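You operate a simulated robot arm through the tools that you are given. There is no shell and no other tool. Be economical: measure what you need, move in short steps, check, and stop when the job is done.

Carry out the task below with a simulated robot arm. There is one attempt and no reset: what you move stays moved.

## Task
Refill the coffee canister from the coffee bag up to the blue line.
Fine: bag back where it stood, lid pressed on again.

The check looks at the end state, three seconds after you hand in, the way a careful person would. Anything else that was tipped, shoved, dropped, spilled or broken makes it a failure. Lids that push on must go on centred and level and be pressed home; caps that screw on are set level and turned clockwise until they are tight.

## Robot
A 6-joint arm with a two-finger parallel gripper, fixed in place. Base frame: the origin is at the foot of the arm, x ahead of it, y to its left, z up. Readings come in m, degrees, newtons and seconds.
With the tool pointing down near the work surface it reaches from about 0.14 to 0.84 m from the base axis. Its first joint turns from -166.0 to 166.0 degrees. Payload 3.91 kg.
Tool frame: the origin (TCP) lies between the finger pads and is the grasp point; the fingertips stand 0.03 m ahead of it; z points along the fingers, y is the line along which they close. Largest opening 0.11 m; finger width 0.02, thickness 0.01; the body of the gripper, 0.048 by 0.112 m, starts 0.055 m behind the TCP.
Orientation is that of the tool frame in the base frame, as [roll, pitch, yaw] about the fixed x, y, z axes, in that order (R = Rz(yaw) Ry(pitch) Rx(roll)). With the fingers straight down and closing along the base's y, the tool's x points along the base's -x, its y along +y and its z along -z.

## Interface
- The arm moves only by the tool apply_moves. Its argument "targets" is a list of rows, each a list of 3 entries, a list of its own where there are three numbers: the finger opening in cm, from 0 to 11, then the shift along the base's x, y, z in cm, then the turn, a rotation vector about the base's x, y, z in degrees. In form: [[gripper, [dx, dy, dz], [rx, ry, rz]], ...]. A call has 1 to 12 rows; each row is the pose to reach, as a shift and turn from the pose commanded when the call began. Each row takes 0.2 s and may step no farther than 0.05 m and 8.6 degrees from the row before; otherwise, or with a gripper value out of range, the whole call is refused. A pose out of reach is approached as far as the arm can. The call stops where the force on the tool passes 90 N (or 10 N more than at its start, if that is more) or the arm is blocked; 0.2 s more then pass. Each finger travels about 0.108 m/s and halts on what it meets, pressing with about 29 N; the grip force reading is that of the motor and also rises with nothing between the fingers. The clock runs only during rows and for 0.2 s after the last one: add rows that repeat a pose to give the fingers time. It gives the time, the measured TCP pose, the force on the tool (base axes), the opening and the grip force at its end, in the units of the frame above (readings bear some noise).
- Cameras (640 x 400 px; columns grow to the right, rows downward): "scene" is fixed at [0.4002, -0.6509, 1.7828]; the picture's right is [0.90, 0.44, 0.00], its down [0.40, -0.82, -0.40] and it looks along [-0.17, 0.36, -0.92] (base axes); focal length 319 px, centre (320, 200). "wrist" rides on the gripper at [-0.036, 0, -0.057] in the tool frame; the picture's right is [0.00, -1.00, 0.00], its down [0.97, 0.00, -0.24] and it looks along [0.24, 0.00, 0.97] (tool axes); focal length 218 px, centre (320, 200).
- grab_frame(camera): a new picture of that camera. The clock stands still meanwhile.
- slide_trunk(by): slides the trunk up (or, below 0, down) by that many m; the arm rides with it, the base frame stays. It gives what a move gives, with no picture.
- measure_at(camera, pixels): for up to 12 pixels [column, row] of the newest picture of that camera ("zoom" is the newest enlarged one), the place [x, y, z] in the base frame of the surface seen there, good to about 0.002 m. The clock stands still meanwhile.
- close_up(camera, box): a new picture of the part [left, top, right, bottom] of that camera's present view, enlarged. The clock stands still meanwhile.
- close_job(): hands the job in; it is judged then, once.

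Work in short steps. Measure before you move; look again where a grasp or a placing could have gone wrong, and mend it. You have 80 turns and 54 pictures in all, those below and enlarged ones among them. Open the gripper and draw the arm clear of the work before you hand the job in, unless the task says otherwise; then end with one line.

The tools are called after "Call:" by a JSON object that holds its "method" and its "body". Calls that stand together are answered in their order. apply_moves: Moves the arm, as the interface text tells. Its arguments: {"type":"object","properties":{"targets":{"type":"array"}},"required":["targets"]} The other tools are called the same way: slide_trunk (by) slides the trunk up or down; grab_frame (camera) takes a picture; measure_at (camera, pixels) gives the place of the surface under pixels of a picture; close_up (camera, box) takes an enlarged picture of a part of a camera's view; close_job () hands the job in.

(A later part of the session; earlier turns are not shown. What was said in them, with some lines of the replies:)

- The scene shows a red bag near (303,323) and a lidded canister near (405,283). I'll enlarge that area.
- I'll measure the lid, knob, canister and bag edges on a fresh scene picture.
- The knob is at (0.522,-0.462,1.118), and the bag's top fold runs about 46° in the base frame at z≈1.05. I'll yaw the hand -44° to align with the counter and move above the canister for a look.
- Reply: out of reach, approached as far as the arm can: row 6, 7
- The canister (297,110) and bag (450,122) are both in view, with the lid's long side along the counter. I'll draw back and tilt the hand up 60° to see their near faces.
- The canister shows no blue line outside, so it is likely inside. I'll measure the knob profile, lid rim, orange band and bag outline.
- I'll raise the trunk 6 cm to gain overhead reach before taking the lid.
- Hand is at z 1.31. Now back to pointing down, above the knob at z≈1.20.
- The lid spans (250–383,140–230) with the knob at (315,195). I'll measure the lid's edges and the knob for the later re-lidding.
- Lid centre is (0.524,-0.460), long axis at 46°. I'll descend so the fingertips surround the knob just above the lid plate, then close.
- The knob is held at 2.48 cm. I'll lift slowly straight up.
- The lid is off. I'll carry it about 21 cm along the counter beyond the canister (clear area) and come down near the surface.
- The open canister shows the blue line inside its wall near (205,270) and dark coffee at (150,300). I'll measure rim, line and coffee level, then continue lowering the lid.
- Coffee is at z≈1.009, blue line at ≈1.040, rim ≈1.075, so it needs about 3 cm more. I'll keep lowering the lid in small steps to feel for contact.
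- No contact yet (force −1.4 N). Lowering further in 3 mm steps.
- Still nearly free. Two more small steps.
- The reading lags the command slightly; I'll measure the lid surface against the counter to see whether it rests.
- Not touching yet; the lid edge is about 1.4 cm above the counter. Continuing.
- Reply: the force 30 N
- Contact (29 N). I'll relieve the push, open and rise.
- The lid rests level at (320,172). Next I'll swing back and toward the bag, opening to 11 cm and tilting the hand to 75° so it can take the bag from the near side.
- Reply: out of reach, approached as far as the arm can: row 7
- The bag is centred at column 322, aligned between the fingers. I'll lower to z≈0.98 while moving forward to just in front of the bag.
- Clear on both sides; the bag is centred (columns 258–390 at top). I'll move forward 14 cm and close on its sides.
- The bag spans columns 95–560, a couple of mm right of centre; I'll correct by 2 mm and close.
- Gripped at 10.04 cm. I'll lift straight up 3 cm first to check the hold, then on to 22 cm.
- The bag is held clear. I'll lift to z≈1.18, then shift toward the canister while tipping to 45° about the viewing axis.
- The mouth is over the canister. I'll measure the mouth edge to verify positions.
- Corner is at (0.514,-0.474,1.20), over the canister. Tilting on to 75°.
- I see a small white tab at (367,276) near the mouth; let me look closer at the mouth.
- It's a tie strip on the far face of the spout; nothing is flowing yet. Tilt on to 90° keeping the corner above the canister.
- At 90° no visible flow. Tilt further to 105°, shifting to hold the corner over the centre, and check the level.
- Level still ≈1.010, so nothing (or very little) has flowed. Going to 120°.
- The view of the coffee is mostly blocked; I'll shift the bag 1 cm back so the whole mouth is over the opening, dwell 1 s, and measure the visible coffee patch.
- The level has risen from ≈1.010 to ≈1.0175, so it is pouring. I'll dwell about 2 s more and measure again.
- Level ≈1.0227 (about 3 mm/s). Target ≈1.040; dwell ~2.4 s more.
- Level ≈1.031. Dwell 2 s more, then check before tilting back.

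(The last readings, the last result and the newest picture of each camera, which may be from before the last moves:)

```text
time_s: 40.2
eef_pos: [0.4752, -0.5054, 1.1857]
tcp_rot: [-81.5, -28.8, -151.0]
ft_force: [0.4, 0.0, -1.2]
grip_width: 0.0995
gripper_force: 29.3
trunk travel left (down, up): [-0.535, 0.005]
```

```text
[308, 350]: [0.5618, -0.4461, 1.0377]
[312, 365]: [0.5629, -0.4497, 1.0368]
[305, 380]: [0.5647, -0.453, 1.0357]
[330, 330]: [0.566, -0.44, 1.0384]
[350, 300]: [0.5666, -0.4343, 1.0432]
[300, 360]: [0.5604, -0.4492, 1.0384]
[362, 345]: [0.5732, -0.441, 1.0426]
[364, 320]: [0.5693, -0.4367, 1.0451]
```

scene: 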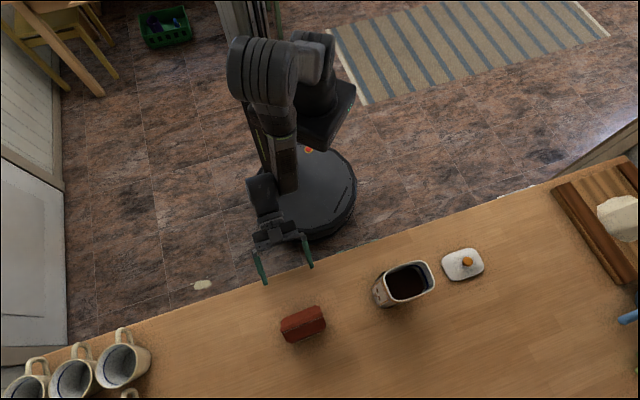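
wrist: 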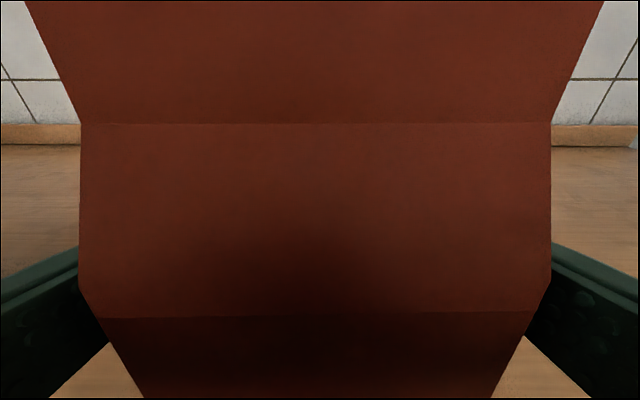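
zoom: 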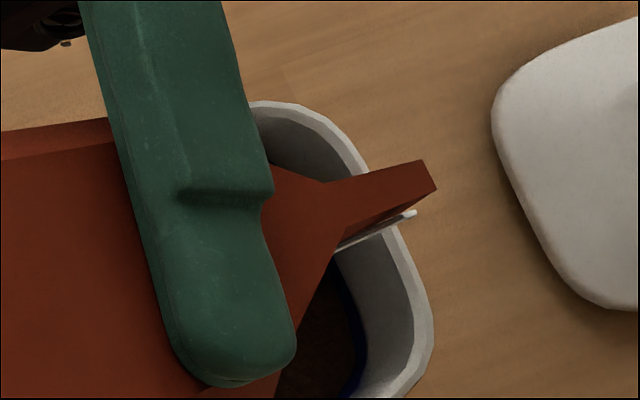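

Level ≈1.037, the line is just nearly covered; tilting back will add about a millimetre. Tilting back to 60° to stop the flow and inspect.

Call:
{"method": "apply_moves", "body": {"targets": [[7, [0, 0, 0], [5.4, -5.2, 0]], [7, [-0.2, -0.2, 0], [10.8, -10.4, 0]], [7, [-0.6, -0.6, 0], [16.2, -15.6, 0]], [7, [-1.1, -1.1, 0], [21.6, -20.8, 0]], [7, [-1.5, -1.5, 0], [27, -26, 0]], [7, [-1.8, -1.8, 0], [32.4, -31.3, 0]], [7, [-2, -2, 0], [37.8, -36.5, 0]], [7, [-2, -2, 0], [43.2, -41.7, 0]], [7, [-2, -2, 0], [43.2, -41.7, 0]]]}}

Call:
{"method": "close_up", "body": {"camera": "scene", "box": [340, 230, 468, 310]}}

Call:
{"method": "measure_at", "body": {"camera": "zoom", "pixels": [[370, 300], [350, 310], [400, 290], [410, 270], [385, 315], [420, 270]]}}

```text
time_s: 42.2
eef_pos: [0.4564, -0.5247, 1.1858]
tcp_rot: [-98.6, 29.1, -151.3]
ft_force: [0.1, 0.4, -0.4]
grip_width: 0.0995
gripper_force: 28.7
trunk travel left (down, up): [-0.535, 0.005]
```

```text
5.00 times, centred on (404, 270) of scene
```

zoom: 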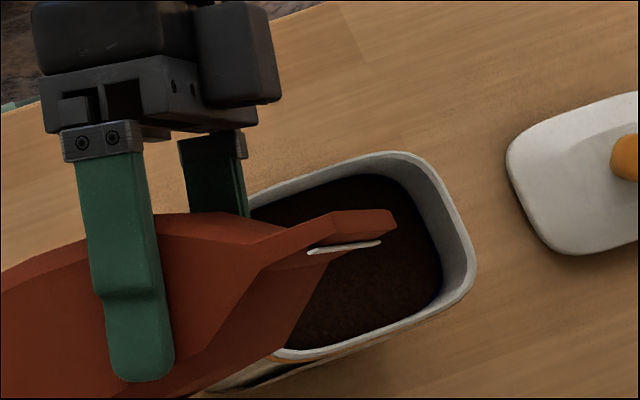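

```text
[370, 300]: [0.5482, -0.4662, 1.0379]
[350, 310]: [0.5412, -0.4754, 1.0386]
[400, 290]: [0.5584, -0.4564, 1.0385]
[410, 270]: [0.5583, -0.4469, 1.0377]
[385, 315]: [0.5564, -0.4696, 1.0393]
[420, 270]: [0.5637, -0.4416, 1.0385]
```

Level ≈1.0385 and flat. I'll zoom on the right wall to see where the line is relative to the coffee.

Call:
{"method": "close_up", "body": {"camera": "scene", "box": [404, 258, 436, 278]}}

```text
16.00 times, centred on (420, 268) of scene
```

zoom: 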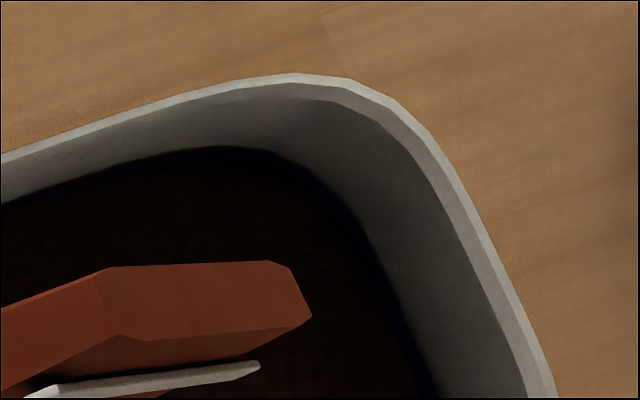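

Only a hairline of blue remains at the coffee's edge: the level is at the line. Now I'll reverse the path: upright the bag over its old spot.

Call:
{"method": "apply_moves", "body": {"targets": [[7, [-1.35, -1.32, 0], [5.4, -5.2, 0]], [7, [-2.7, -2.65, 0], [10.8, -10.4, 0]], [7, [-4.05, -3.97, 0], [16.2, -15.6, 0]], [7, [-5.4, -5.3, 0], [21.6, -20.8, 0]], [7, [-6.75, -6.62, 0], [27, -26, 0]], [7, [-8.1, -7.95, 0], [32.4, -31.2, 0]], [7, [-9.45, -9.27, 0], [37.8, -36.4, 0]], [7, [-10.8, -10.6, 0], [43.2, -41.6, 0]], [7, [-10.8, -10.6, -4], [43.2, -41.6, 0]], [7, [-10.8, -10.6, -8], [43.2, -41.6, 0]], [7, [-10.8, -10.6, -12], [43.2, -41.6, 0]], [7, [-10.8, -10.6, -12], [43.2, -41.6, 0]]]}}

Call:
{"method": "close_up", "body": {"camera": "scene", "box": [220, 230, 420, 355]}}

```text
time_s: 44.8
eef_pos: [0.3452, -0.6294, 1.0663]
tcp_rot: [179.8, 75.0, 135.8]
ft_force: [0.1, -0.2, -0.3]
grip_width: 0.0993
gripper_force: 28.9
trunk travel left (down, up): [-0.535, 0.005]
```

```text
3.20 times, centred on (320, 292) of scene
```

zoom: 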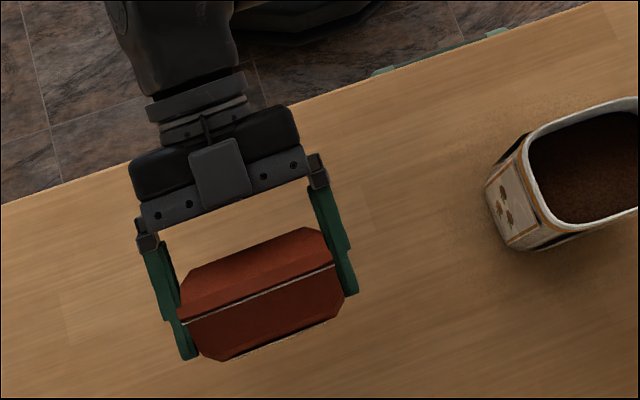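

Upright again with no spills visible. I'll measure the bag's top fold to check for slip in the grip.

Call:
{"method": "measure_at", "body": {"camera": "zoom", "pixels": [[190, 316], [330, 262], [260, 288], [215, 268], [300, 235]]}}

Call:
{"method": "apply_moves", "body": {"targets": [[7, [0, 0, -3], [0, 0, 0]], [7, [0, 0, -6], [0, 0, 0]], [7, [0, 0, -7.5], [0, 0, 0]], [7, [0, 0, -7.5], [0, 0, 0]]]}}

```text
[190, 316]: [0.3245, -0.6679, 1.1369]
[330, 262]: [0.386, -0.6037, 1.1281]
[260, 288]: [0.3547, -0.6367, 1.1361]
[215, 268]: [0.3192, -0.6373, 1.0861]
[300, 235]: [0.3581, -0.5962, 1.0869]
```

```text
time_s: 45.8
eef_pos: [0.3467, -0.6314, 0.9894]
tcp_rot: [179.9, 75.0, 135.8]
ft_force: [0.3, 0.7, -0.5]
grip_width: 0.0993
gripper_force: 29.5
trunk travel left (down, up): [-0.535, 0.005]
```

No slip (fold ≈7 cm above TCP). Lowering the last centimetre.

Call:
{"method": "apply_moves", "body": {"targets": [[7, [0, 0, -0.6], [0, 0, 0]], [7, [0, 0, -1.1], [0, 0, 0]], [7, [0, 0, -1.1], [0, 0, 0]]]}}

Call:
{"method": "close_up", "body": {"camera": "scene", "box": [260, 230, 460, 355]}}

Call:
{"method": "measure_at", "body": {"camera": "zoom", "pixels": [[70, 320], [200, 268], [130, 290], [105, 360]]}}

```text
time_s: 46.6
eef_pos: [0.347, -0.6302, 0.9807]
tcp_rot: [-180.0, 75.1, 135.9]
ft_force: [-0.5, -1.5, 6.7]
grip_width: 0.0989
gripper_force: 29.0
trunk travel left (down, up): [-0.535, 0.005]
```

```text
3.20 times, centred on (360, 292) of scene
```

zoom: 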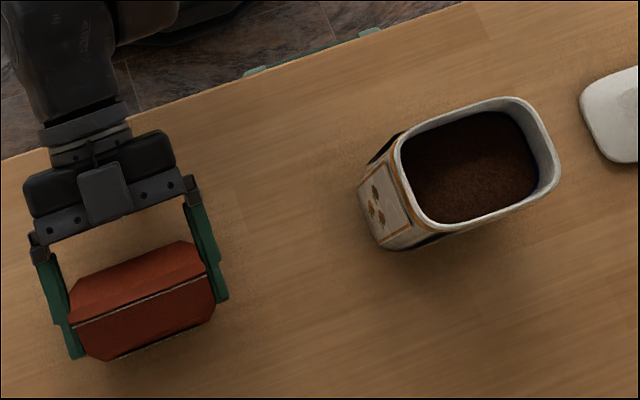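

```text
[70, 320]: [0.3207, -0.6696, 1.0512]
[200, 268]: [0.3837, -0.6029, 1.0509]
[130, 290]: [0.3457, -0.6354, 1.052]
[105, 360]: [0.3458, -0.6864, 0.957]
```

The bag touches down (6.7 N) within ~2 mm of its original place. Opening and backing straight out.

Call:
{"method": "apply_moves", "body": {"targets": [[10.2, [0, 0, 0], [0, 0, 0]], [10.6, [0, 0, 0], [0, 0, 0]], [11, [0, 0, 0], [0, 0, 0]], [11, [0, 0, 0], [0, 0, 0]], [11, [-1.5, 1.4, 0], [0, 0, 0]], [11, [-4, 3.9, 0], [0, 0, 0]], [11, [-7, 6.8, 0], [0, 0, 0]], [11, [-10.1, 9.7, 0], [0, 0, 0]], [11, [-12, 11.6, 4], [0, 0, 0]], [11, [-14, 13.5, 8], [0, 0, 0]], [11, [-17, 16.4, 10], [0, 0, 0]], [11, [-17.2, 16.6, 14], [0, 0, 0]]]}}

Call:
{"method": "close_up", "body": {"camera": "scene", "box": [260, 230, 460, 355]}}

Call:
{"method": "measure_at", "body": {"camera": "zoom", "pixels": [[72, 320], [200, 268], [130, 290], [105, 355], [475, 170], [440, 170], [510, 170]]}}

```text
time_s: 49.2
eef_pos: [0.175, -0.4625, 1.1165]
tcp_rot: [179.8, 75.0, 135.8]
ft_force: [0.9, -0.6, 0.9]
grip_width: 0.1102
gripper_force: 0.0
trunk travel left (down, up): [-0.535, 0.005]
```

```text
3.20 times, centred on (360, 292) of scene
```

zoom: 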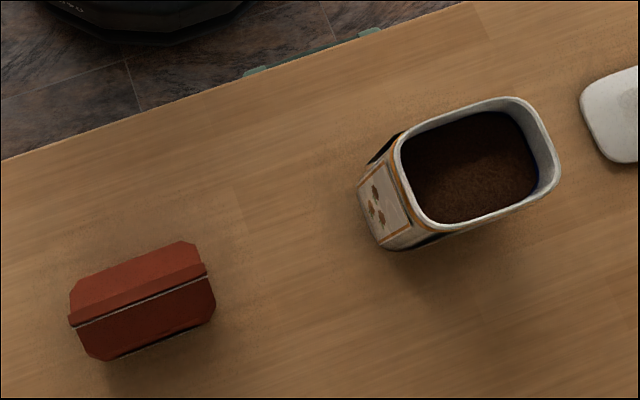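

```text
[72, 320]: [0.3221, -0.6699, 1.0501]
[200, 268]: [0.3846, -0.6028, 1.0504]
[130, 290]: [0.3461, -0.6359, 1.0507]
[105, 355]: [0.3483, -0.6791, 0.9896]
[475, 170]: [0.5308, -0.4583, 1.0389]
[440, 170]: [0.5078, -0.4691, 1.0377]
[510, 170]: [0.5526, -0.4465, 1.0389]
```

Bag stands as before, coffee ≈1.0385 flat. Now swing back to above the lid with the hand pointing down.

Call:
{"method": "apply_moves", "body": {"targets": [[11, [4.1, 1.3, 3], [0, 0, 0]], [11, [8.2, 2.6, 5.5], [0, 0, 0]], [11, [12.3, 3.9, 6], [5.79, 6, 0]], [11, [16.5, 5.1, 7], [11.6, 12, 0]], [11, [20.6, 6.4, 7], [17.4, 18, 0]], [11, [24.7, 7.7, 7], [23.2, 24, 0]], [10, [28.9, 9, 7], [29, 30, 0]], [9, [33, 10.3, 7], [34.8, 36, 0]], [8, [37.1, 11.5, 6], [40.5, 42, 0]], [7, [41.2, 12.8, 5.5], [46.3, 48, 0]], [6, [45.4, 14.1, 5.5], [52.1, 54, 0]], [6, [49.5, 15.3, 5.5], [52.1, 54, 0]]]}}

Call:
{"method": "grab_frame", "body": {"camera": "wrist"}}

Call:
{"method": "measure_at", "body": {"camera": "wrist", "pixels": [[319, 174], [283, 170], [357, 170], [320, 148], [320, 196]]}}

```text
refused: row 1 steps farther than a row can; nothing moved
```

```text
15 pictures are left
```

wrist: 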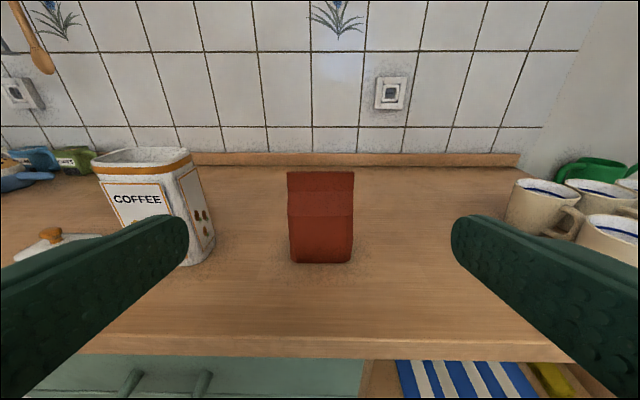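

```text
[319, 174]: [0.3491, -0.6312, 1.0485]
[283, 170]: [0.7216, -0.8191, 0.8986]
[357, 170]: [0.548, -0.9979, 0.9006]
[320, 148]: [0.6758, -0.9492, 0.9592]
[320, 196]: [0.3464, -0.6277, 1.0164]
```

Row 1 stepped too far; I'll use gentler z increments.

Call:
{"method": "apply_moves", "body": {"targets": [[11, [4.1, 1.3, 1], [0, 0, 0]], [11, [8.2, 2.6, 3], [0, 0, 0]], [11, [12.3, 3.9, 5], [5.79, 6, 0]], [11, [16.5, 5.1, 7], [11.6, 12, 0]], [11, [20.6, 6.4, 7], [17.4, 18, 0]], [11, [24.7, 7.7, 7], [23.2, 24, 0]], [10, [28.9, 9, 7], [29, 30, 0]], [9, [33, 10.3, 7], [34.8, 36, 0]], [8, [37.1, 11.5, 6], [40.5, 42, 0]], [7, [41.2, 12.8, 5.5], [46.3, 48, 0]], [6, [45.4, 14.1, 5.5], [52.1, 54, 0]], [6, [49.5, 15.3, 5.5], [52.1, 54, 0]]]}}

Call:
{"method": "grab_frame", "body": {"camera": "wrist"}}

Call:
{"method": "measure_at", "body": {"camera": "wrist", "pixels": [[319, 174], [285, 170], [355, 170], [320, 150], [320, 196]]}}

```text
time_s: 51.8
eef_pos: [0.5871, -0.3443, 1.132]
tcp_rot: [164.7, 3.0, 138.6]
ft_force: [0.6, -0.4, 0.4]
grip_width: 0.06
gripper_force: 0.1
out of reach, approached as far as the arm can: row 6, 7, 8, 9, 10, 11, 12
trunk travel left (down, up): [-0.535, 0.005]
```

```text
14 pictures are left
```

wrist: 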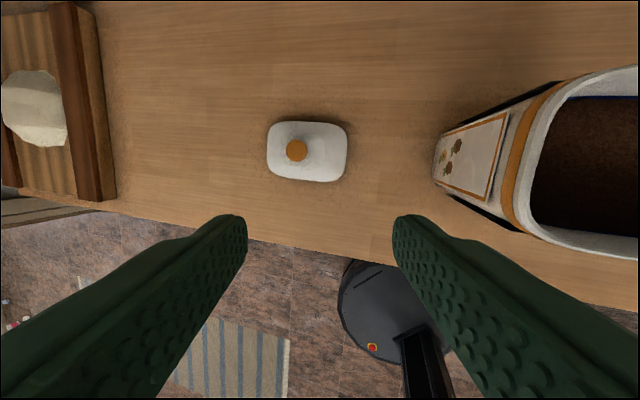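

```text
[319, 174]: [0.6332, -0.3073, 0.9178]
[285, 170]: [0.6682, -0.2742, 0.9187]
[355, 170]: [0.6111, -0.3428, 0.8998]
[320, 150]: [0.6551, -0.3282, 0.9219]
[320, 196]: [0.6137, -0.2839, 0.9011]
```

The arm hasn't fully arrived (still tilted 15°). I'll hold to see if it settles on the commanded pose.

Call:
{"method": "apply_moves", "body": {"targets": [[6, [0, 0, 0], [0, 0, 0]], [6, [0, 0, 0], [0, 0, 0]], [6, [0, 0, 0], [0, 0, 0]]]}}

```text
time_s: 52.6
eef_pos: [0.5864, -0.3436, 1.1312]
tcp_rot: [164.6, 3.1, 138.6]
ft_force: [-0.5, 0.6, 0.8]
grip_width: 0.0601
gripper_force: 0.0
trunk travel left (down, up): [-0.535, 0.005]
```

It isn't converging, so I'll pull back a little toward the base to test what frame it follows.

Call:
{"method": "apply_moves", "body": {"targets": [[6, [-1.4, 1.4, 0], [0, 0, 0]], [6, [-2.9, 2.8, 0], [0, 0, 0]], [6, [-2.9, 2.8, 0], [0, 0, 0]]]}}

```text
time_s: 53.4
eef_pos: [0.5552, -0.32, 1.1315]
tcp_rot: [164.8, 3.0, 138.5]
ft_force: [-0.1, -0.1, 0.9]
grip_width: 0.0599
gripper_force: 0.0
trunk travel left (down, up): [-0.535, 0.005]
```

It follows from its actual pose. Now correct the 15.7° tilt here.

Call:
{"method": "apply_moves", "body": {"targets": [[6, [0, 0, 0], [-4.8, 6.2, 0]], [6, [0, 0, 0], [-9.6, 12.5, 0]], [6, [0, 0, 0], [-9.6, 12.5, 0]], [6, [0, 0, 0], [-9.6, 12.5, 0]]]}}

```text
time_s: 54.4
eef_pos: [0.5557, -0.32, 1.1307]
tcp_rot: [164.7, 3.0, 138.5]
ft_force: [-0.4, 0.9, -0.2]
grip_width: 0.0599
gripper_force: 0.0
out of reach, approached as far as the arm can: row 1, 2, 3, 4
trunk travel left (down, up): [-0.535, 0.005]
```

A joint seems to be at its limit in this configuration. A scene picture will show the arm's posture.

Call:
{"method": "grab_frame", "body": {"camera": "scene"}}

```text
13 pictures are left
```

scene: 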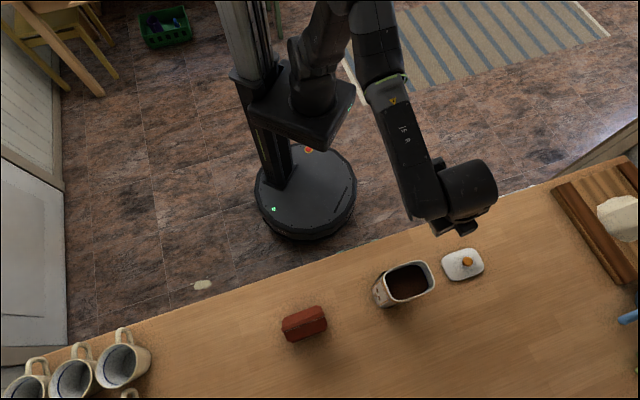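

The wrist took the mirrored branch (it passed near wrist-straight off-axis). I'll back out to d≈0.45 on the arm's own azimuth while tilting up 45°, so I can cross that singularity in-plane.

Call:
{"method": "apply_moves", "body": {"targets": [[6, [-3.85, 0.1, 1.2], [-5.2, -5.4, 0]], [6, [-7.7, 0.2, 2.4], [-10.4, -10.8, 0]], [6, [-11.55, 0.3, 3.6], [-15.6, -16.2, 0]], [6, [-15.4, 0.5, 4.8], [-20.8, -21.6, 0]], [6, [-19.2, 0.6, 6], [-26, -27, 0]], [6, [-23.1, 0.7, 7], [-31.2, -32.4, 0]], [6, [-23.1, 0.7, 7], [-31.2, -32.4, 0]]]}}

```text
time_s: 56.0
eef_pos: [0.3258, -0.3115, 1.1999]
tcp_rot: [167.5, 48.1, 139.8]
ft_force: [0.0, -0.7, -0.4]
grip_width: 0.0601
gripper_force: 0.1
trunk travel left (down, up): [-0.535, 0.005]
```

Now remove the residual roll/yaw error (two rows) at this pose.

Call:
{"method": "apply_moves", "body": {"targets": [[6, [0, 0, 0], [-2.43, 3.95, -6.5]], [6, [0, 0, 0], [-4.86, 7.89, -13.1]], [6, [0, 0, 0], [-4.86, 7.89, -13.1]]]}}

```text
time_s: 56.8
eef_pos: [0.3261, -0.3135, 1.2002]
tcp_rot: [-179.6, 45.4, 136.2]
ft_force: [0.3, 0.5, 0.0]
grip_width: 0.06
gripper_force: 0.1
trunk travel left (down, up): [-0.535, 0.005]
```

Orientation is now exact at 45° tilt. Try tilting down in-plane here.

Call:
{"method": "apply_moves", "body": {"targets": [[6, [1.2, -1.1, 0], [5.2, 5.4, 0]], [6, [2.4, -2.3, 0], [10.4, 10.8, 0]], [6, [3.6, -3.4, 0], [15.6, 16.2, 0]], [6, [4.8, -4.6, 0], [20.8, 21.6, 0]], [6, [6, -5.7, 0], [26, 27, 0]], [6, [7.2, -6.9, 0], [31.3, 32.4, 0]], [6, [7.2, -6.9, 0], [31.3, 32.4, 0]]]}}

```text
time_s: 58.4
eef_pos: [0.3884, -0.3715, 1.1689]
tcp_rot: [166.4, 6.6, 135.3]
ft_force: [-0.4, -0.2, -0.2]
grip_width: 0.0599
gripper_force: 0.1
out of reach, approached as far as the arm can: row 2, 3, 4, 5, 6, 7
trunk travel left (down, up): [-0.535, 0.005]
```

Still the mirrored branch. I'll go up again with the base-azimuth on the other side (f>0), to cross wrist-straight there, then come down on the f<0 side as in the original swing.

Call:
{"method": "apply_moves", "body": {"targets": [[6, [-0.5, 2, 0.6], [-5.2, -5.4, 0]], [6, [-0.9, 4.1, 1.2], [-10.4, -10.8, 0]], [6, [-1.4, 6.1, 1.8], [-15.6, -16.2, 0]], [6, [-1.8, 8.2, 2.4], [-20.8, -21.6, 0]], [6, [-2.3, 10.2, 3], [-26, -27, 0]], [6, [-2.3, 10.2, 3], [-26, -27, 0]]]}}

```text
time_s: 59.8
eef_pos: [0.3653, -0.2731, 1.1989]
tcp_rot: [165.9, 44.1, 135.0]
ft_force: [-1.0, 0.5, 0.3]
grip_width: 0.06
gripper_force: 0.0
trunk travel left (down, up): [-0.535, 0.005]
```

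Correct the heading error back to azimuth −44° at this f>0 location.

Call:
{"method": "apply_moves", "body": {"targets": [[6, [0, 0, 0], [-3.5, 3.35, -4.7]], [6, [0, 0, 0], [-7, 6.7, -9.4]], [6, [0, 0, 0], [-7, 6.7, -9.4]]]}}

Call:
{"method": "apply_moves", "body": {"targets": [[6, [0, 0, 0], [-5.2, -5.4, 0]], [6, [0, 0, 0], [-10.4, -10.8, 0]], [6, [0, 0, 0], [-15.6, -16.2, 0]], [6, [0, 0, 0], [-20.8, -21.6, 0]], [6, [0, 0, 0], [-26, -27, 0]], [6, [0, 0, 0], [-26, -27, 0]]]}}

```text
time_s: 60.6
eef_pos: [0.3674, -0.2737, 1.1998]
tcp_rot: [179.4, 44.5, 135.1]
ft_force: [0.6, 0.5, 0.1]
grip_width: 0.06
gripper_force: 0.0
trunk travel left (down, up): [-0.535, 0.005]
```

```text
time_s: 62.0
eef_pos: [0.417, -0.1979, 1.2]
tcp_rot: [172.6, 81.9, 128.2]
ft_force: [-0.3, 0.2, 0.5]
grip_width: 0.0601
gripper_force: 0.0
out of reach, approached as far as the arm can: row 1, 2, 3, 4, 5, 6
trunk travel left (down, up): [-0.535, 0.005]
```

Another limit showed up there. I'll carry the raised hand over to the f<0 side (d≈0.45, f≈−0.12).

Call:
{"method": "apply_moves", "body": {"targets": [[6, [-2.95, -3.35, 0], [0, 0, 0]], [6, [-5.9, -6.7, 0], [0, 0, 0]], [6, [-8.85, -10, 0], [0, 0, 0]], [6, [-11.8, -13.4, 0], [0, 0, 0]], [6, [-14.75, -16.75, 0], [0, 0, 0]], [6, [-17.7, -20.1, 0], [0, 0, 0]], [6, [-17.7, -20.1, 0], [0, 0, 0]]]}}

Call:
{"method": "grab_frame", "body": {"camera": "scene"}}

```text
time_s: 63.6
eef_pos: [0.4148, -0.1976, 1.1971]
tcp_rot: [173.5, 81.9, 129.2]
ft_force: [-0.2, -0.7, -0.1]
grip_width: 0.0602
gripper_force: 0.0
out of reach, approached as far as the arm can: row 1, 2, 3, 4, 5, 6, 7
trunk travel left (down, up): [-0.535, 0.005]
```

```text
12 pictures are left
```

scene: 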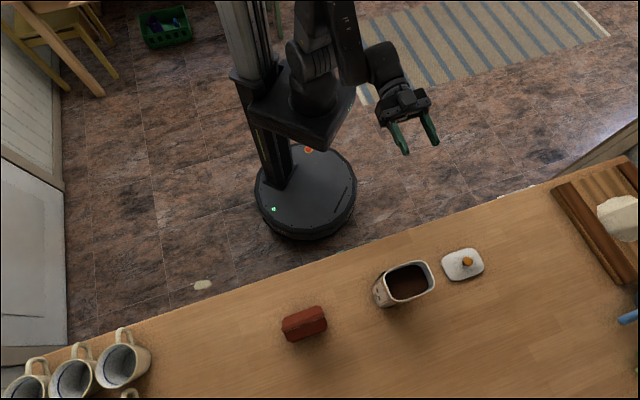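

The arm is against a limit when raised here. I'll tilt back to 45° and return to the previous feasible pose.

Call:
{"method": "apply_moves", "body": {"targets": [[6, [-0.8, -1.3, 0], [5.2, 5.4, 0]], [6, [-1.6, -2.5, 0], [10.4, 10.8, 0]], [6, [-2.4, -3.8, 0], [15.6, 16.2, 0]], [6, [-3.2, -5, 0], [20.8, 21.6, 0]], [6, [-4, -6.3, 0], [26, 27, 0]], [6, [-4.8, -7.5, 0], [26, 27, 0]], [6, [-4.8, -7.5, 0], [26, 27, 0]]]}}

```text
time_s: 65.2
eef_pos: [0.3647, -0.2647, 1.2016]
tcp_rot: [179.4, 44.2, 135.1]
ft_force: [-0.6, -0.4, 0.1]
grip_width: 0.06
gripper_force: 0.1
out of reach, approached as far as the arm can: row 1, 2, 3
trunk travel left (down, up): [-0.535, 0.005]
```

Back at the 45° pose. Now move to f≈−0.12 at 45°, then raise to 75°.

Call:
{"method": "apply_moves", "body": {"targets": [[6, [-2.5, -2.7, 0], [0, 0, 0]], [6, [-5, -5.4, 0], [0, 0, 0]], [6, [-7.5, -8.1, 0], [0, 0, 0]], [6, [-10, -10.8, 0], [0, 0, 0]], [6, [-12.5, -13.4, 0], [0, 0, 0]], [6, [-12.5, -13.4, 0], [-5.2, -5.4, 0]], [6, [-12.5, -13.4, 0], [-10.4, -10.8, 0]], [6, [-12.5, -13.4, 0], [-15.6, -16.2, 0]], [6, [-12.5, -13.4, 0], [-20.8, -21.6, 0]], [6, [-12.5, -13.4, 0], [-20.8, -21.6, 0]]]}}

```text
time_s: 67.4
eef_pos: [0.2392, -0.3954, 1.2022]
tcp_rot: [177.6, 74.5, 133.6]
ft_force: [-0.1, 0.6, 0.0]
grip_width: 0.06
gripper_force: 0.2
trunk travel left (down, up): [-0.535, 0.005]
```

Reached 75° cleanly. Now try tilting straight down on this f<0 side.

Call:
{"method": "apply_moves", "body": {"targets": [[6, [0, 0, 0], [5.2, 5.4, 0]], [6, [0, 0, 0], [10.4, 10.8, 0]], [6, [0, 0, 0], [15.6, 16.2, 0]], [6, [0, 0, 0], [20.8, 21.6, 0]], [6, [0, 0, 0], [26, 27, 0]], [6, [0, 0, 0], [31.2, 32.4, 0]], [6, [0, 0, 0], [36.4, 37.8, 0]], [6, [0, 0, 0], [41.6, 43.2, 0]], [6, [0, 0, 0], [46.8, 48.6, 0]], [6, [0, 0, 0], [52.1, 54, 0]], [6, [0, 0, 0], [52.1, 54, 0]]]}}

```text
time_s: 69.8
eef_pos: [0.2387, -0.3899, 1.1684]
tcp_rot: [168.9, 9.8, 134.4]
ft_force: [0.0, 0.6, 0.1]
grip_width: 0.06
gripper_force: 0.1
out of reach, approached as far as the arm can: row 8, 9, 10, 11
trunk travel left (down, up): [-0.535, 0.005]
```

Still limited. I'll test whether the limit depends on hand yaw (the knob is round, so yaw is free): rotate about vertical.

Call:
{"method": "apply_moves", "body": {"targets": [[6, [0, 0, 0], [0, 0, 8]], [6, [0, 0, 0], [0, 0, 16]], [6, [0, 0, 0], [0, 0, 24]], [6, [0, 0, 0], [0, 0, 32]], [6, [0, 0, 0], [0, 0, 40]], [6, [0, 0, 0], [0, 0, 40]]]}}

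```text
time_s: 71.2
eef_pos: [0.2479, -0.3876, 1.1635]
tcp_rot: [168.1, 13.0, 173.8]
ft_force: [0.4, 0.1, -0.1]
grip_width: 0.0602
gripper_force: 0.0
out of reach, approached as far as the arm can: row 3, 4, 5, 6
trunk travel left (down, up): [-0.535, 0.005]
```

The limit is on the hand's lean, not yaw. The knob is round, so I can grip it just as well with the hand tilted 45° (pads still vertical-parallel, closing along the counter), a pose that was feasible. Going to that orientation.

Call:
{"method": "apply_moves", "body": {"targets": [[6, [1.1, 1.05, 0.5], [-3.37, -3.57, -6.07]], [6, [2.2, 2.1, 1], [-6.74, -7.14, -12.14]], [6, [3.3, 3.2, 1.5], [-10.1, -10.7, -18.2]], [6, [4.4, 4.2, 2], [-13.5, -14.3, -24.3]], [6, [5.5, 5.3, 2.5], [-16.9, -17.9, -30.4]], [6, [6.6, 6.3, 3], [-20.2, -21.4, -36.4]], [6, [7.8, 7.4, 3.6], [-23.6, -25, -42.5]], [6, [7.8, 7.4, 3.6], [-23.6, -25, -42.5]]]}}

```text
time_s: 73.0
eef_pos: [0.3249, -0.3134, 1.1987]
tcp_rot: [-180.0, 45.1, 135.7]
ft_force: [0.5, 0.9, 0.4]
grip_width: 0.0598
gripper_force: 0.1
trunk travel left (down, up): [-0.535, 0.005]
```

Orientation is exact. Move to in front of the lid (d≈0.58, f≈0.24, z≈1.08).

Call:
{"method": "apply_moves", "body": {"targets": [[6, [3.26, 1.06, -1.5], [0, 0, 0]], [6, [6.5, 2.1, -3], [0, 0, 0]], [6, [9.8, 3.2, -4.5], [0, 0, 0]], [6, [13, 4.2, -6], [0, 0, 0]], [6, [16.3, 5.3, -7.5], [0, 0, 0]], [6, [19.5, 6.4, -9], [0, 0, 0]], [6, [22.8, 7.4, -10.4], [0, 0, 0]], [6, [26.1, 8.5, -11.9], [0, 0, 0]], [6, [26.1, 8.5, -11.9], [0, 0, 0]]]}}

Call:
{"method": "grab_frame", "body": {"camera": "wrist"}}

```text
time_s: 75.0
eef_pos: [0.5879, -0.2296, 1.0817]
tcp_rot: [179.9, 45.0, 135.7]
ft_force: [0.2, 0.3, -0.2]
grip_width: 0.0601
gripper_force: 0.0
out of reach, approached as far as the arm can: row 4
trunk travel left (down, up): [-0.535, 0.005]
```

```text
11 pictures are left
```

wrist: 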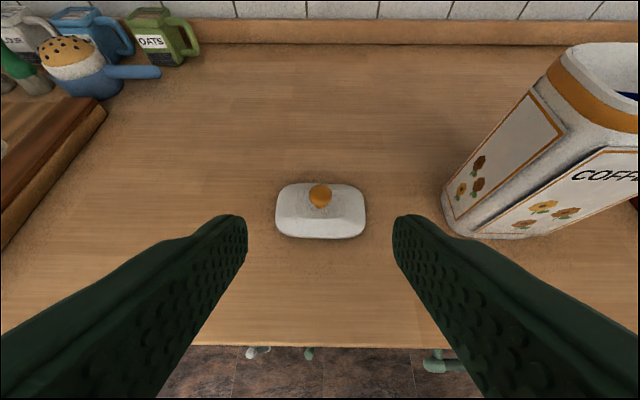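

The lid is dead ahead (knob at (320,195)). Row 4's hiccup may have put the wrist back on its original branch, so I'll try going tool-down above the lid.

Call:
{"method": "apply_moves", "body": {"targets": [[6, [1.4, -1.3, 0], [5.2, 5.4, 0]], [6, [2.8, -2.6, 0], [10.4, 10.8, 0]], [6, [4.1, -4, 0], [15.6, 16.2, 0]], [6, [5.4, -5.3, 0], [20.8, 21.6, 0]], [6, [6.8, -6.6, 0], [26, 27, 0]], [6, [8.1, -8, 0], [31.3, 32.4, 0]], [6, [8.1, -8, 0], [31.3, 32.4, 0]]]}}

```text
time_s: 76.6
eef_pos: [0.6679, -0.3086, 1.082]
tcp_rot: [-179.9, 0.0, 135.9]
ft_force: [0.0, -0.5, -0.1]
grip_width: 0.06
gripper_force: 0.1
trunk travel left (down, up): [-0.535, 0.005]
```

Tool-down works again. Check the knob position relative to the fingers.

Call:
{"method": "grab_frame", "body": {"camera": "wrist"}}

Call:
{"method": "measure_at", "body": {"camera": "wrist", "pixels": [[319, 185], [270, 175], [368, 175], [320, 148], [320, 212]]}}

```text
10 pictures are left
```

wrist: 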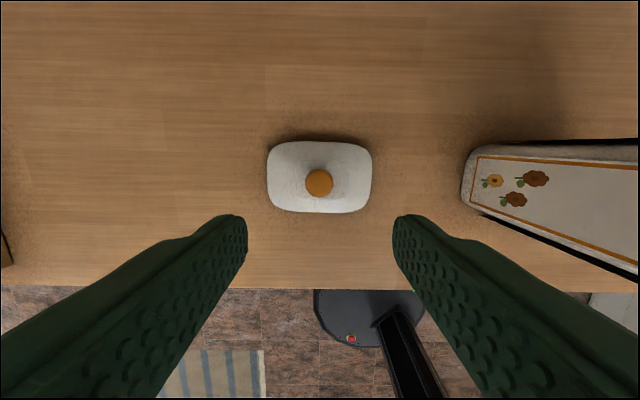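

```text
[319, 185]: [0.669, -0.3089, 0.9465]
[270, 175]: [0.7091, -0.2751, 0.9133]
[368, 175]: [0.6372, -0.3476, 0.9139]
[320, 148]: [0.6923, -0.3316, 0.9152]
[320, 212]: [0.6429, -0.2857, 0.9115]
```

Knob is centred at (0.669,-0.309). Descend 12.6 cm, grip, and lift.

Call:
{"method": "apply_moves", "body": {"targets": [[6, [0, 0, -4], [0, 0, 0]], [6, [0, 0, -8], [0, 0, 0]], [6, [0, 0, -11], [0, 0, 0]], [6, [0, 0, -12.6], [0, 0, 0]], [6, [0, 0, -12.6], [0, 0, 0]], [3.5, [0, 0, -12.6], [0, 0, 0]], [1, [0, 0, -12.6], [0, 0, 0]], [1, [0, 0, -12.6], [0, 0, 0]], [1, [0, 0, -12.6], [0, 0, 0]]]}}

Call:
{"method": "apply_moves", "body": {"targets": [[1, [0, 0, 1], [0, 0, 0]], [1, [0, 0, 5], [0, 0, 0]], [1, [0, 0, 10], [0, 0, 0]], [1, [0, 0, 15], [0, 0, 0]], [1, [0, 0, 20], [0, 0, 0]], [1, [0, 0, 24], [0, 0, 0]], [1, [0, 0, 24], [0, 0, 0]]]}}

Call:
{"method": "grab_frame", "body": {"camera": "wrist"}}

```text
time_s: 78.6
eef_pos: [0.6682, -0.308, 0.954]
tcp_rot: [-179.9, -0.1, 136.0]
ft_force: [0.9, -0.2, 0.0]
grip_width: 0.0253
gripper_force: 29.0
trunk travel left (down, up): [-0.535, 0.005]
```

```text
time_s: 80.2
eef_pos: [0.6681, -0.3085, 1.1929]
tcp_rot: [-179.9, 0.0, 135.9]
ft_force: [0.7, -1.2, -0.9]
grip_width: 0.0249
gripper_force: 28.7
trunk travel left (down, up): [-0.535, 0.005]
```

```text
9 pictures are left
```

wrist: 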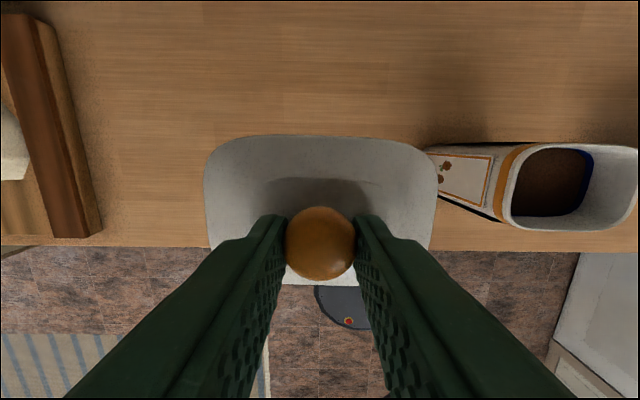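

The lid is held level. I'll carry it back over the canister by the reverse shift and lower to just above the rim.

Call:
{"method": "apply_moves", "body": {"targets": [[1, [-2.9, -3, 0], [0, 0, 0]], [1, [-5.8, -6, 0], [0, 0, 0]], [1, [-8.7, -9.1, 0], [0, 0, 0]], [1, [-11.6, -12.1, 0], [0, 0, 0]], [1, [-14.5, -15.1, 0], [0, 0, 0]], [1, [-14.5, -15.1, -2], [0, 0, 0]], [1, [-14.5, -15.1, -4.5], [0, 0, 0]], [1, [-14.5, -15.1, -4.5], [0, 0, 0]]]}}

Call:
{"method": "close_up", "body": {"camera": "scene", "box": [350, 235, 478, 315]}}

Call:
{"method": "grab_frame", "body": {"camera": "wrist"}}

```text
time_s: 82.0
eef_pos: [0.5215, -0.4589, 1.1497]
tcp_rot: [-179.9, 0.0, 135.9]
ft_force: [-0.1, -1.6, -2.1]
grip_width: 0.0251
gripper_force: 28.9
trunk travel left (down, up): [-0.535, 0.005]
```

```text
5.00 times, centred on (414, 275) of scene
```

zoom: 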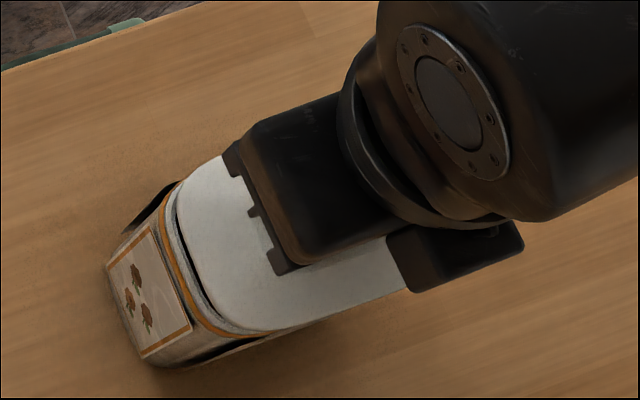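

```text
7 pictures are left
```

wrist: 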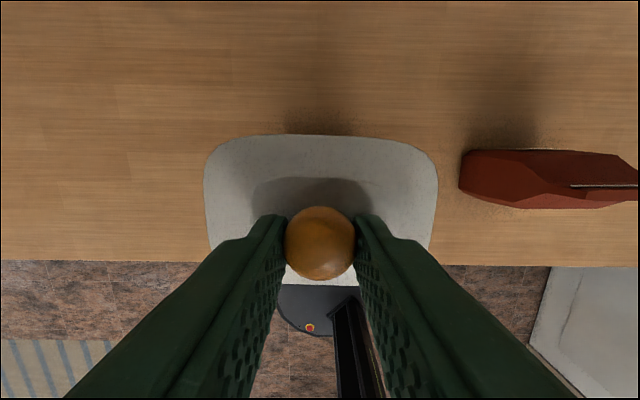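

Position agrees with the original lid centre. Lower slowly and watch the force.

Call:
{"method": "apply_moves", "body": {"targets": [[1, [0, 0, -0.5], [0, 0, 0]], [1, [0, 0, -1], [0, 0, 0]], [1, [0, 0, -1.4], [0, 0, 0]], [1, [0, 0, -1.4], [0, 0, 0]]]}}

Call:
{"method": "apply_moves", "body": {"targets": [[1, [0, 0, -0.3], [0, 0, 0]], [1, [0, 0, -0.6], [0, 0, 0]], [1, [0, 0, -0.6], [0, 0, 0]]]}}

```text
time_s: 83.0
eef_pos: [0.5232, -0.458, 1.1347]
tcp_rot: [-179.9, -0.1, 136.0]
ft_force: [0.5, 0.0, -0.7]
grip_width: 0.0248
gripper_force: 28.8
trunk travel left (down, up): [-0.535, 0.005]
```

```text
time_s: 83.8
eef_pos: [0.5217, -0.4582, 1.1294]
tcp_rot: [-179.9, -0.1, 135.9]
ft_force: [-0.1, -0.2, -0.4]
grip_width: 0.025
gripper_force: 29.1
trunk travel left (down, up): [-0.535, 0.005]
```

No contact yet at 1.129. Continuing down to the seating height (~1.125) and pressing.

Call:
{"method": "apply_moves", "body": {"targets": [[1, [0, 0, -0.3], [0, 0, 0]], [1, [0, 0, -0.5], [0, 0, 0]], [1, [0, 0, -0.5], [0, 0, 0]]]}}

Call:
{"method": "apply_moves", "body": {"targets": [[1, [0, 0, -0.3], [0, 0, 0]], [1, [0, 0, -0.6], [0, 0, 0]], [1, [0, 0, -0.6], [0, 0, 0]]]}}

```text
time_s: 84.6
eef_pos: [0.5207, -0.4584, 1.1257]
tcp_rot: [-179.9, 0.0, 135.8]
ft_force: [-1.4, -4.2, 15.8]
grip_width: 0.0254
gripper_force: 29.1
trunk travel left (down, up): [-0.535, 0.005]
```

```text
time_s: 85.4
eef_pos: [0.5192, -0.4581, 1.123]
tcp_rot: [-179.9, 0.4, 135.9]
ft_force: [-2.2, -4.8, 44.9]
grip_width: 0.0254
gripper_force: 28.5
trunk travel left (down, up): [-0.535, 0.005]
```

45 N pressed at z 1.123. I'll relieve, release, rise and check the lid's seat.

Call:
{"method": "apply_moves", "body": {"targets": [[1, [0, 0, 0.6], [0, 0, 0]], [3, [0, 0, 0.6], [0, 0, 0]], [5, [0, 0, 0.6], [0, 0, 0]], [6, [0, 0, 0.6], [0, 0, 0]], [6, [0, 0, 3], [0, 0, 0]], [6, [0, 0, 7.5], [0, 0, 0]], [6, [0, 0, 7.5], [0, 0, 0]]]}}

Call:
{"method": "grab_frame", "body": {"camera": "wrist"}}

Call:
{"method": "measure_at", "body": {"camera": "wrist", "pixels": [[315, 195], [252, 185], [380, 185], [316, 142], [316, 228], [285, 142], [350, 144], [285, 226], [350, 228]]}}

```text
time_s: 87.0
eef_pos: [0.5224, -0.4607, 1.191]
tcp_rot: [-179.9, -0.1, 135.9]
ft_force: [-1.2, -0.3, 0.5]
grip_width: 0.0601
gripper_force: 0.1
trunk travel left (down, up): [-0.535, 0.005]
```

```text
6 pictures are left
```

wrist: 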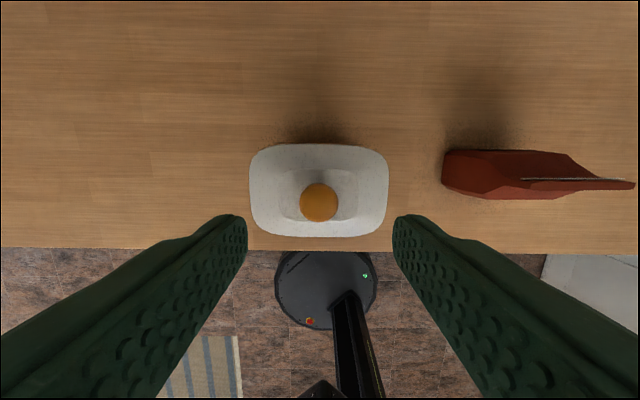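

```text
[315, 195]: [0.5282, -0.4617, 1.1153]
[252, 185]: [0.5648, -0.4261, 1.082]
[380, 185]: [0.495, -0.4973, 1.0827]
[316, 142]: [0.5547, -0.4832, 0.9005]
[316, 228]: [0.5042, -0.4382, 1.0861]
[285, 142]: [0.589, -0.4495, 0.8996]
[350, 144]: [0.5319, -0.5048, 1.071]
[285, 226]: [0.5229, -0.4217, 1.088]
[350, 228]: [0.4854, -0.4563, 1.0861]
```

The lid is on; I'll measure its true edges for level and centring against the original values (edges ≈1.082, centre (0.524,-0.460)).

Call:
{"method": "measure_at", "body": {"camera": "wrist", "pixels": [[318, 203], [252, 190], [385, 190], [318, 147], [318, 234], [285, 149], [352, 149], [285, 232], [352, 233], [260, 170], [378, 170]]}}

Call:
{"method": "close_up", "body": {"camera": "scene", "box": [360, 235, 456, 295]}}

```text
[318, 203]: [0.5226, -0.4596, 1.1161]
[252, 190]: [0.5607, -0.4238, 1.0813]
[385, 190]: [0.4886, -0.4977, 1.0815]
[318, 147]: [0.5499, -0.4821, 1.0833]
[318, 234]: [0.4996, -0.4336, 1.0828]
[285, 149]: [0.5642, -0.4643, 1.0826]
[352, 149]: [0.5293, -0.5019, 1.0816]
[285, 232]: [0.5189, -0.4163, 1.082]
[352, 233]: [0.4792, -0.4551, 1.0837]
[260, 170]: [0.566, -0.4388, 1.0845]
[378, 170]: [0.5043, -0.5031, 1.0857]
```

```text
6.67 times, centred on (408, 265) of scene
```

zoom: 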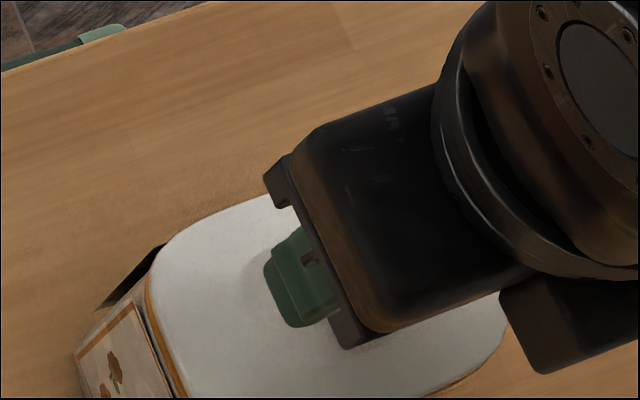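

Level and at the original height. For certainty I'll close the fingers and press once on the knob's top.

Call:
{"method": "apply_moves", "body": {"targets": [[3, [0, 0, 0], [0, 0, 0]], [0, [0, 0, 0], [0, 0, 0]], [0, [0, 0, 0], [0, 0, 0]], [0, [0, 0, -2], [0, 0, 0]], [0, [0, 0, -4], [0, 0, 0]], [0, [0, 0, -4.6], [0, 0, 0]], [0, [0, 0, -5], [0, 0, 0]], [0, [0, 0, -5.4], [0, 0, 0]], [0, [0, 0, -5.4], [0, 0, 0]]]}}

```text
time_s: 89.0
eef_pos: [0.5214, -0.4571, 1.1467]
tcp_rot: [-179.8, 0.6, 135.9]
ft_force: [7.2, -4.1, 49.4]
grip_width: 0.0
gripper_force: 29.1
trunk travel left (down, up): [-0.535, 0.005]
```

49 N with no further travel: it's home. Retract up and back, opening the gripper.

Call:
{"method": "apply_moves", "body": {"targets": [[0, [0, 0, 1], [0, 0, 0]], [0, [0, 0, 4], [0, 0, 0]], [2, [0, 0, 8], [0, 0, 0]], [6, [-2.5, 2.4, 10], [0, 0, 0]], [8, [-5.5, 5.3, 11], [0, 0, 0]], [8, [-8.5, 8.2, 12], [0, 0, 0]], [8, [-11.5, 11.1, 12], [0, 0, 0]], [8, [-14.5, 14, 12], [0, 0, 0]], [8, [-17.5, 16.9, 12], [0, 0, 0]], [8, [-20.5, 19.8, 12], [0, 0, 0]], [8, [-20.5, 19.8, 12], [0, 0, 0]]]}}

Call:
{"method": "close_up", "body": {"camera": "scene", "box": [260, 230, 460, 355]}}

Call:
{"method": "grab_frame", "body": {"camera": "scene"}}

```text
time_s: 91.4
eef_pos: [0.3196, -0.2616, 1.2574]
tcp_rot: [-179.8, -0.2, 135.9]
ft_force: [-0.7, 0.4, 0.6]
grip_width: 0.0802
gripper_force: 0.0
trunk travel left (down, up): [-0.535, 0.005]
```

```text
3.20 times, centred on (360, 292) of scene
```

zoom: 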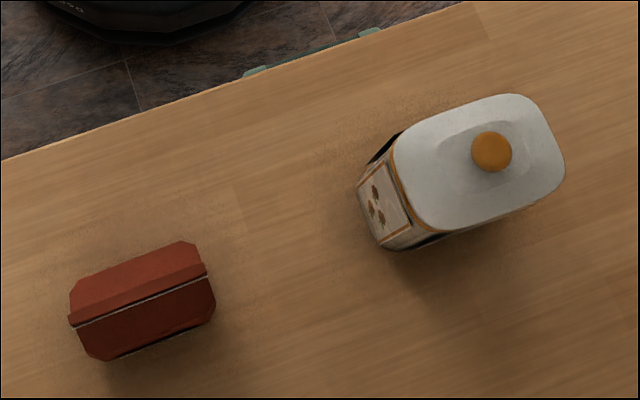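

```text
3 pictures are left
```

scene: 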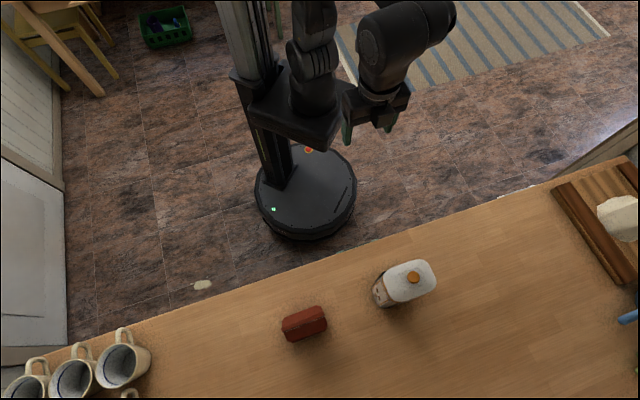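

The scene matches the start: lid on and level at (490,150) in the enlarged view, bag back in place, no spills, arm clear. Handing in.

Call:
{"method": "close_job", "body": {}}

```text
The job is handed in.
```

I filled the canister to the blue line (coffee measures about 1.0385 m, the line about 1.040 m). The bag is back within about 3 mm of where it stood, and the lid is on level and pressed home. The last pictures show no spills, and the arm is clear.
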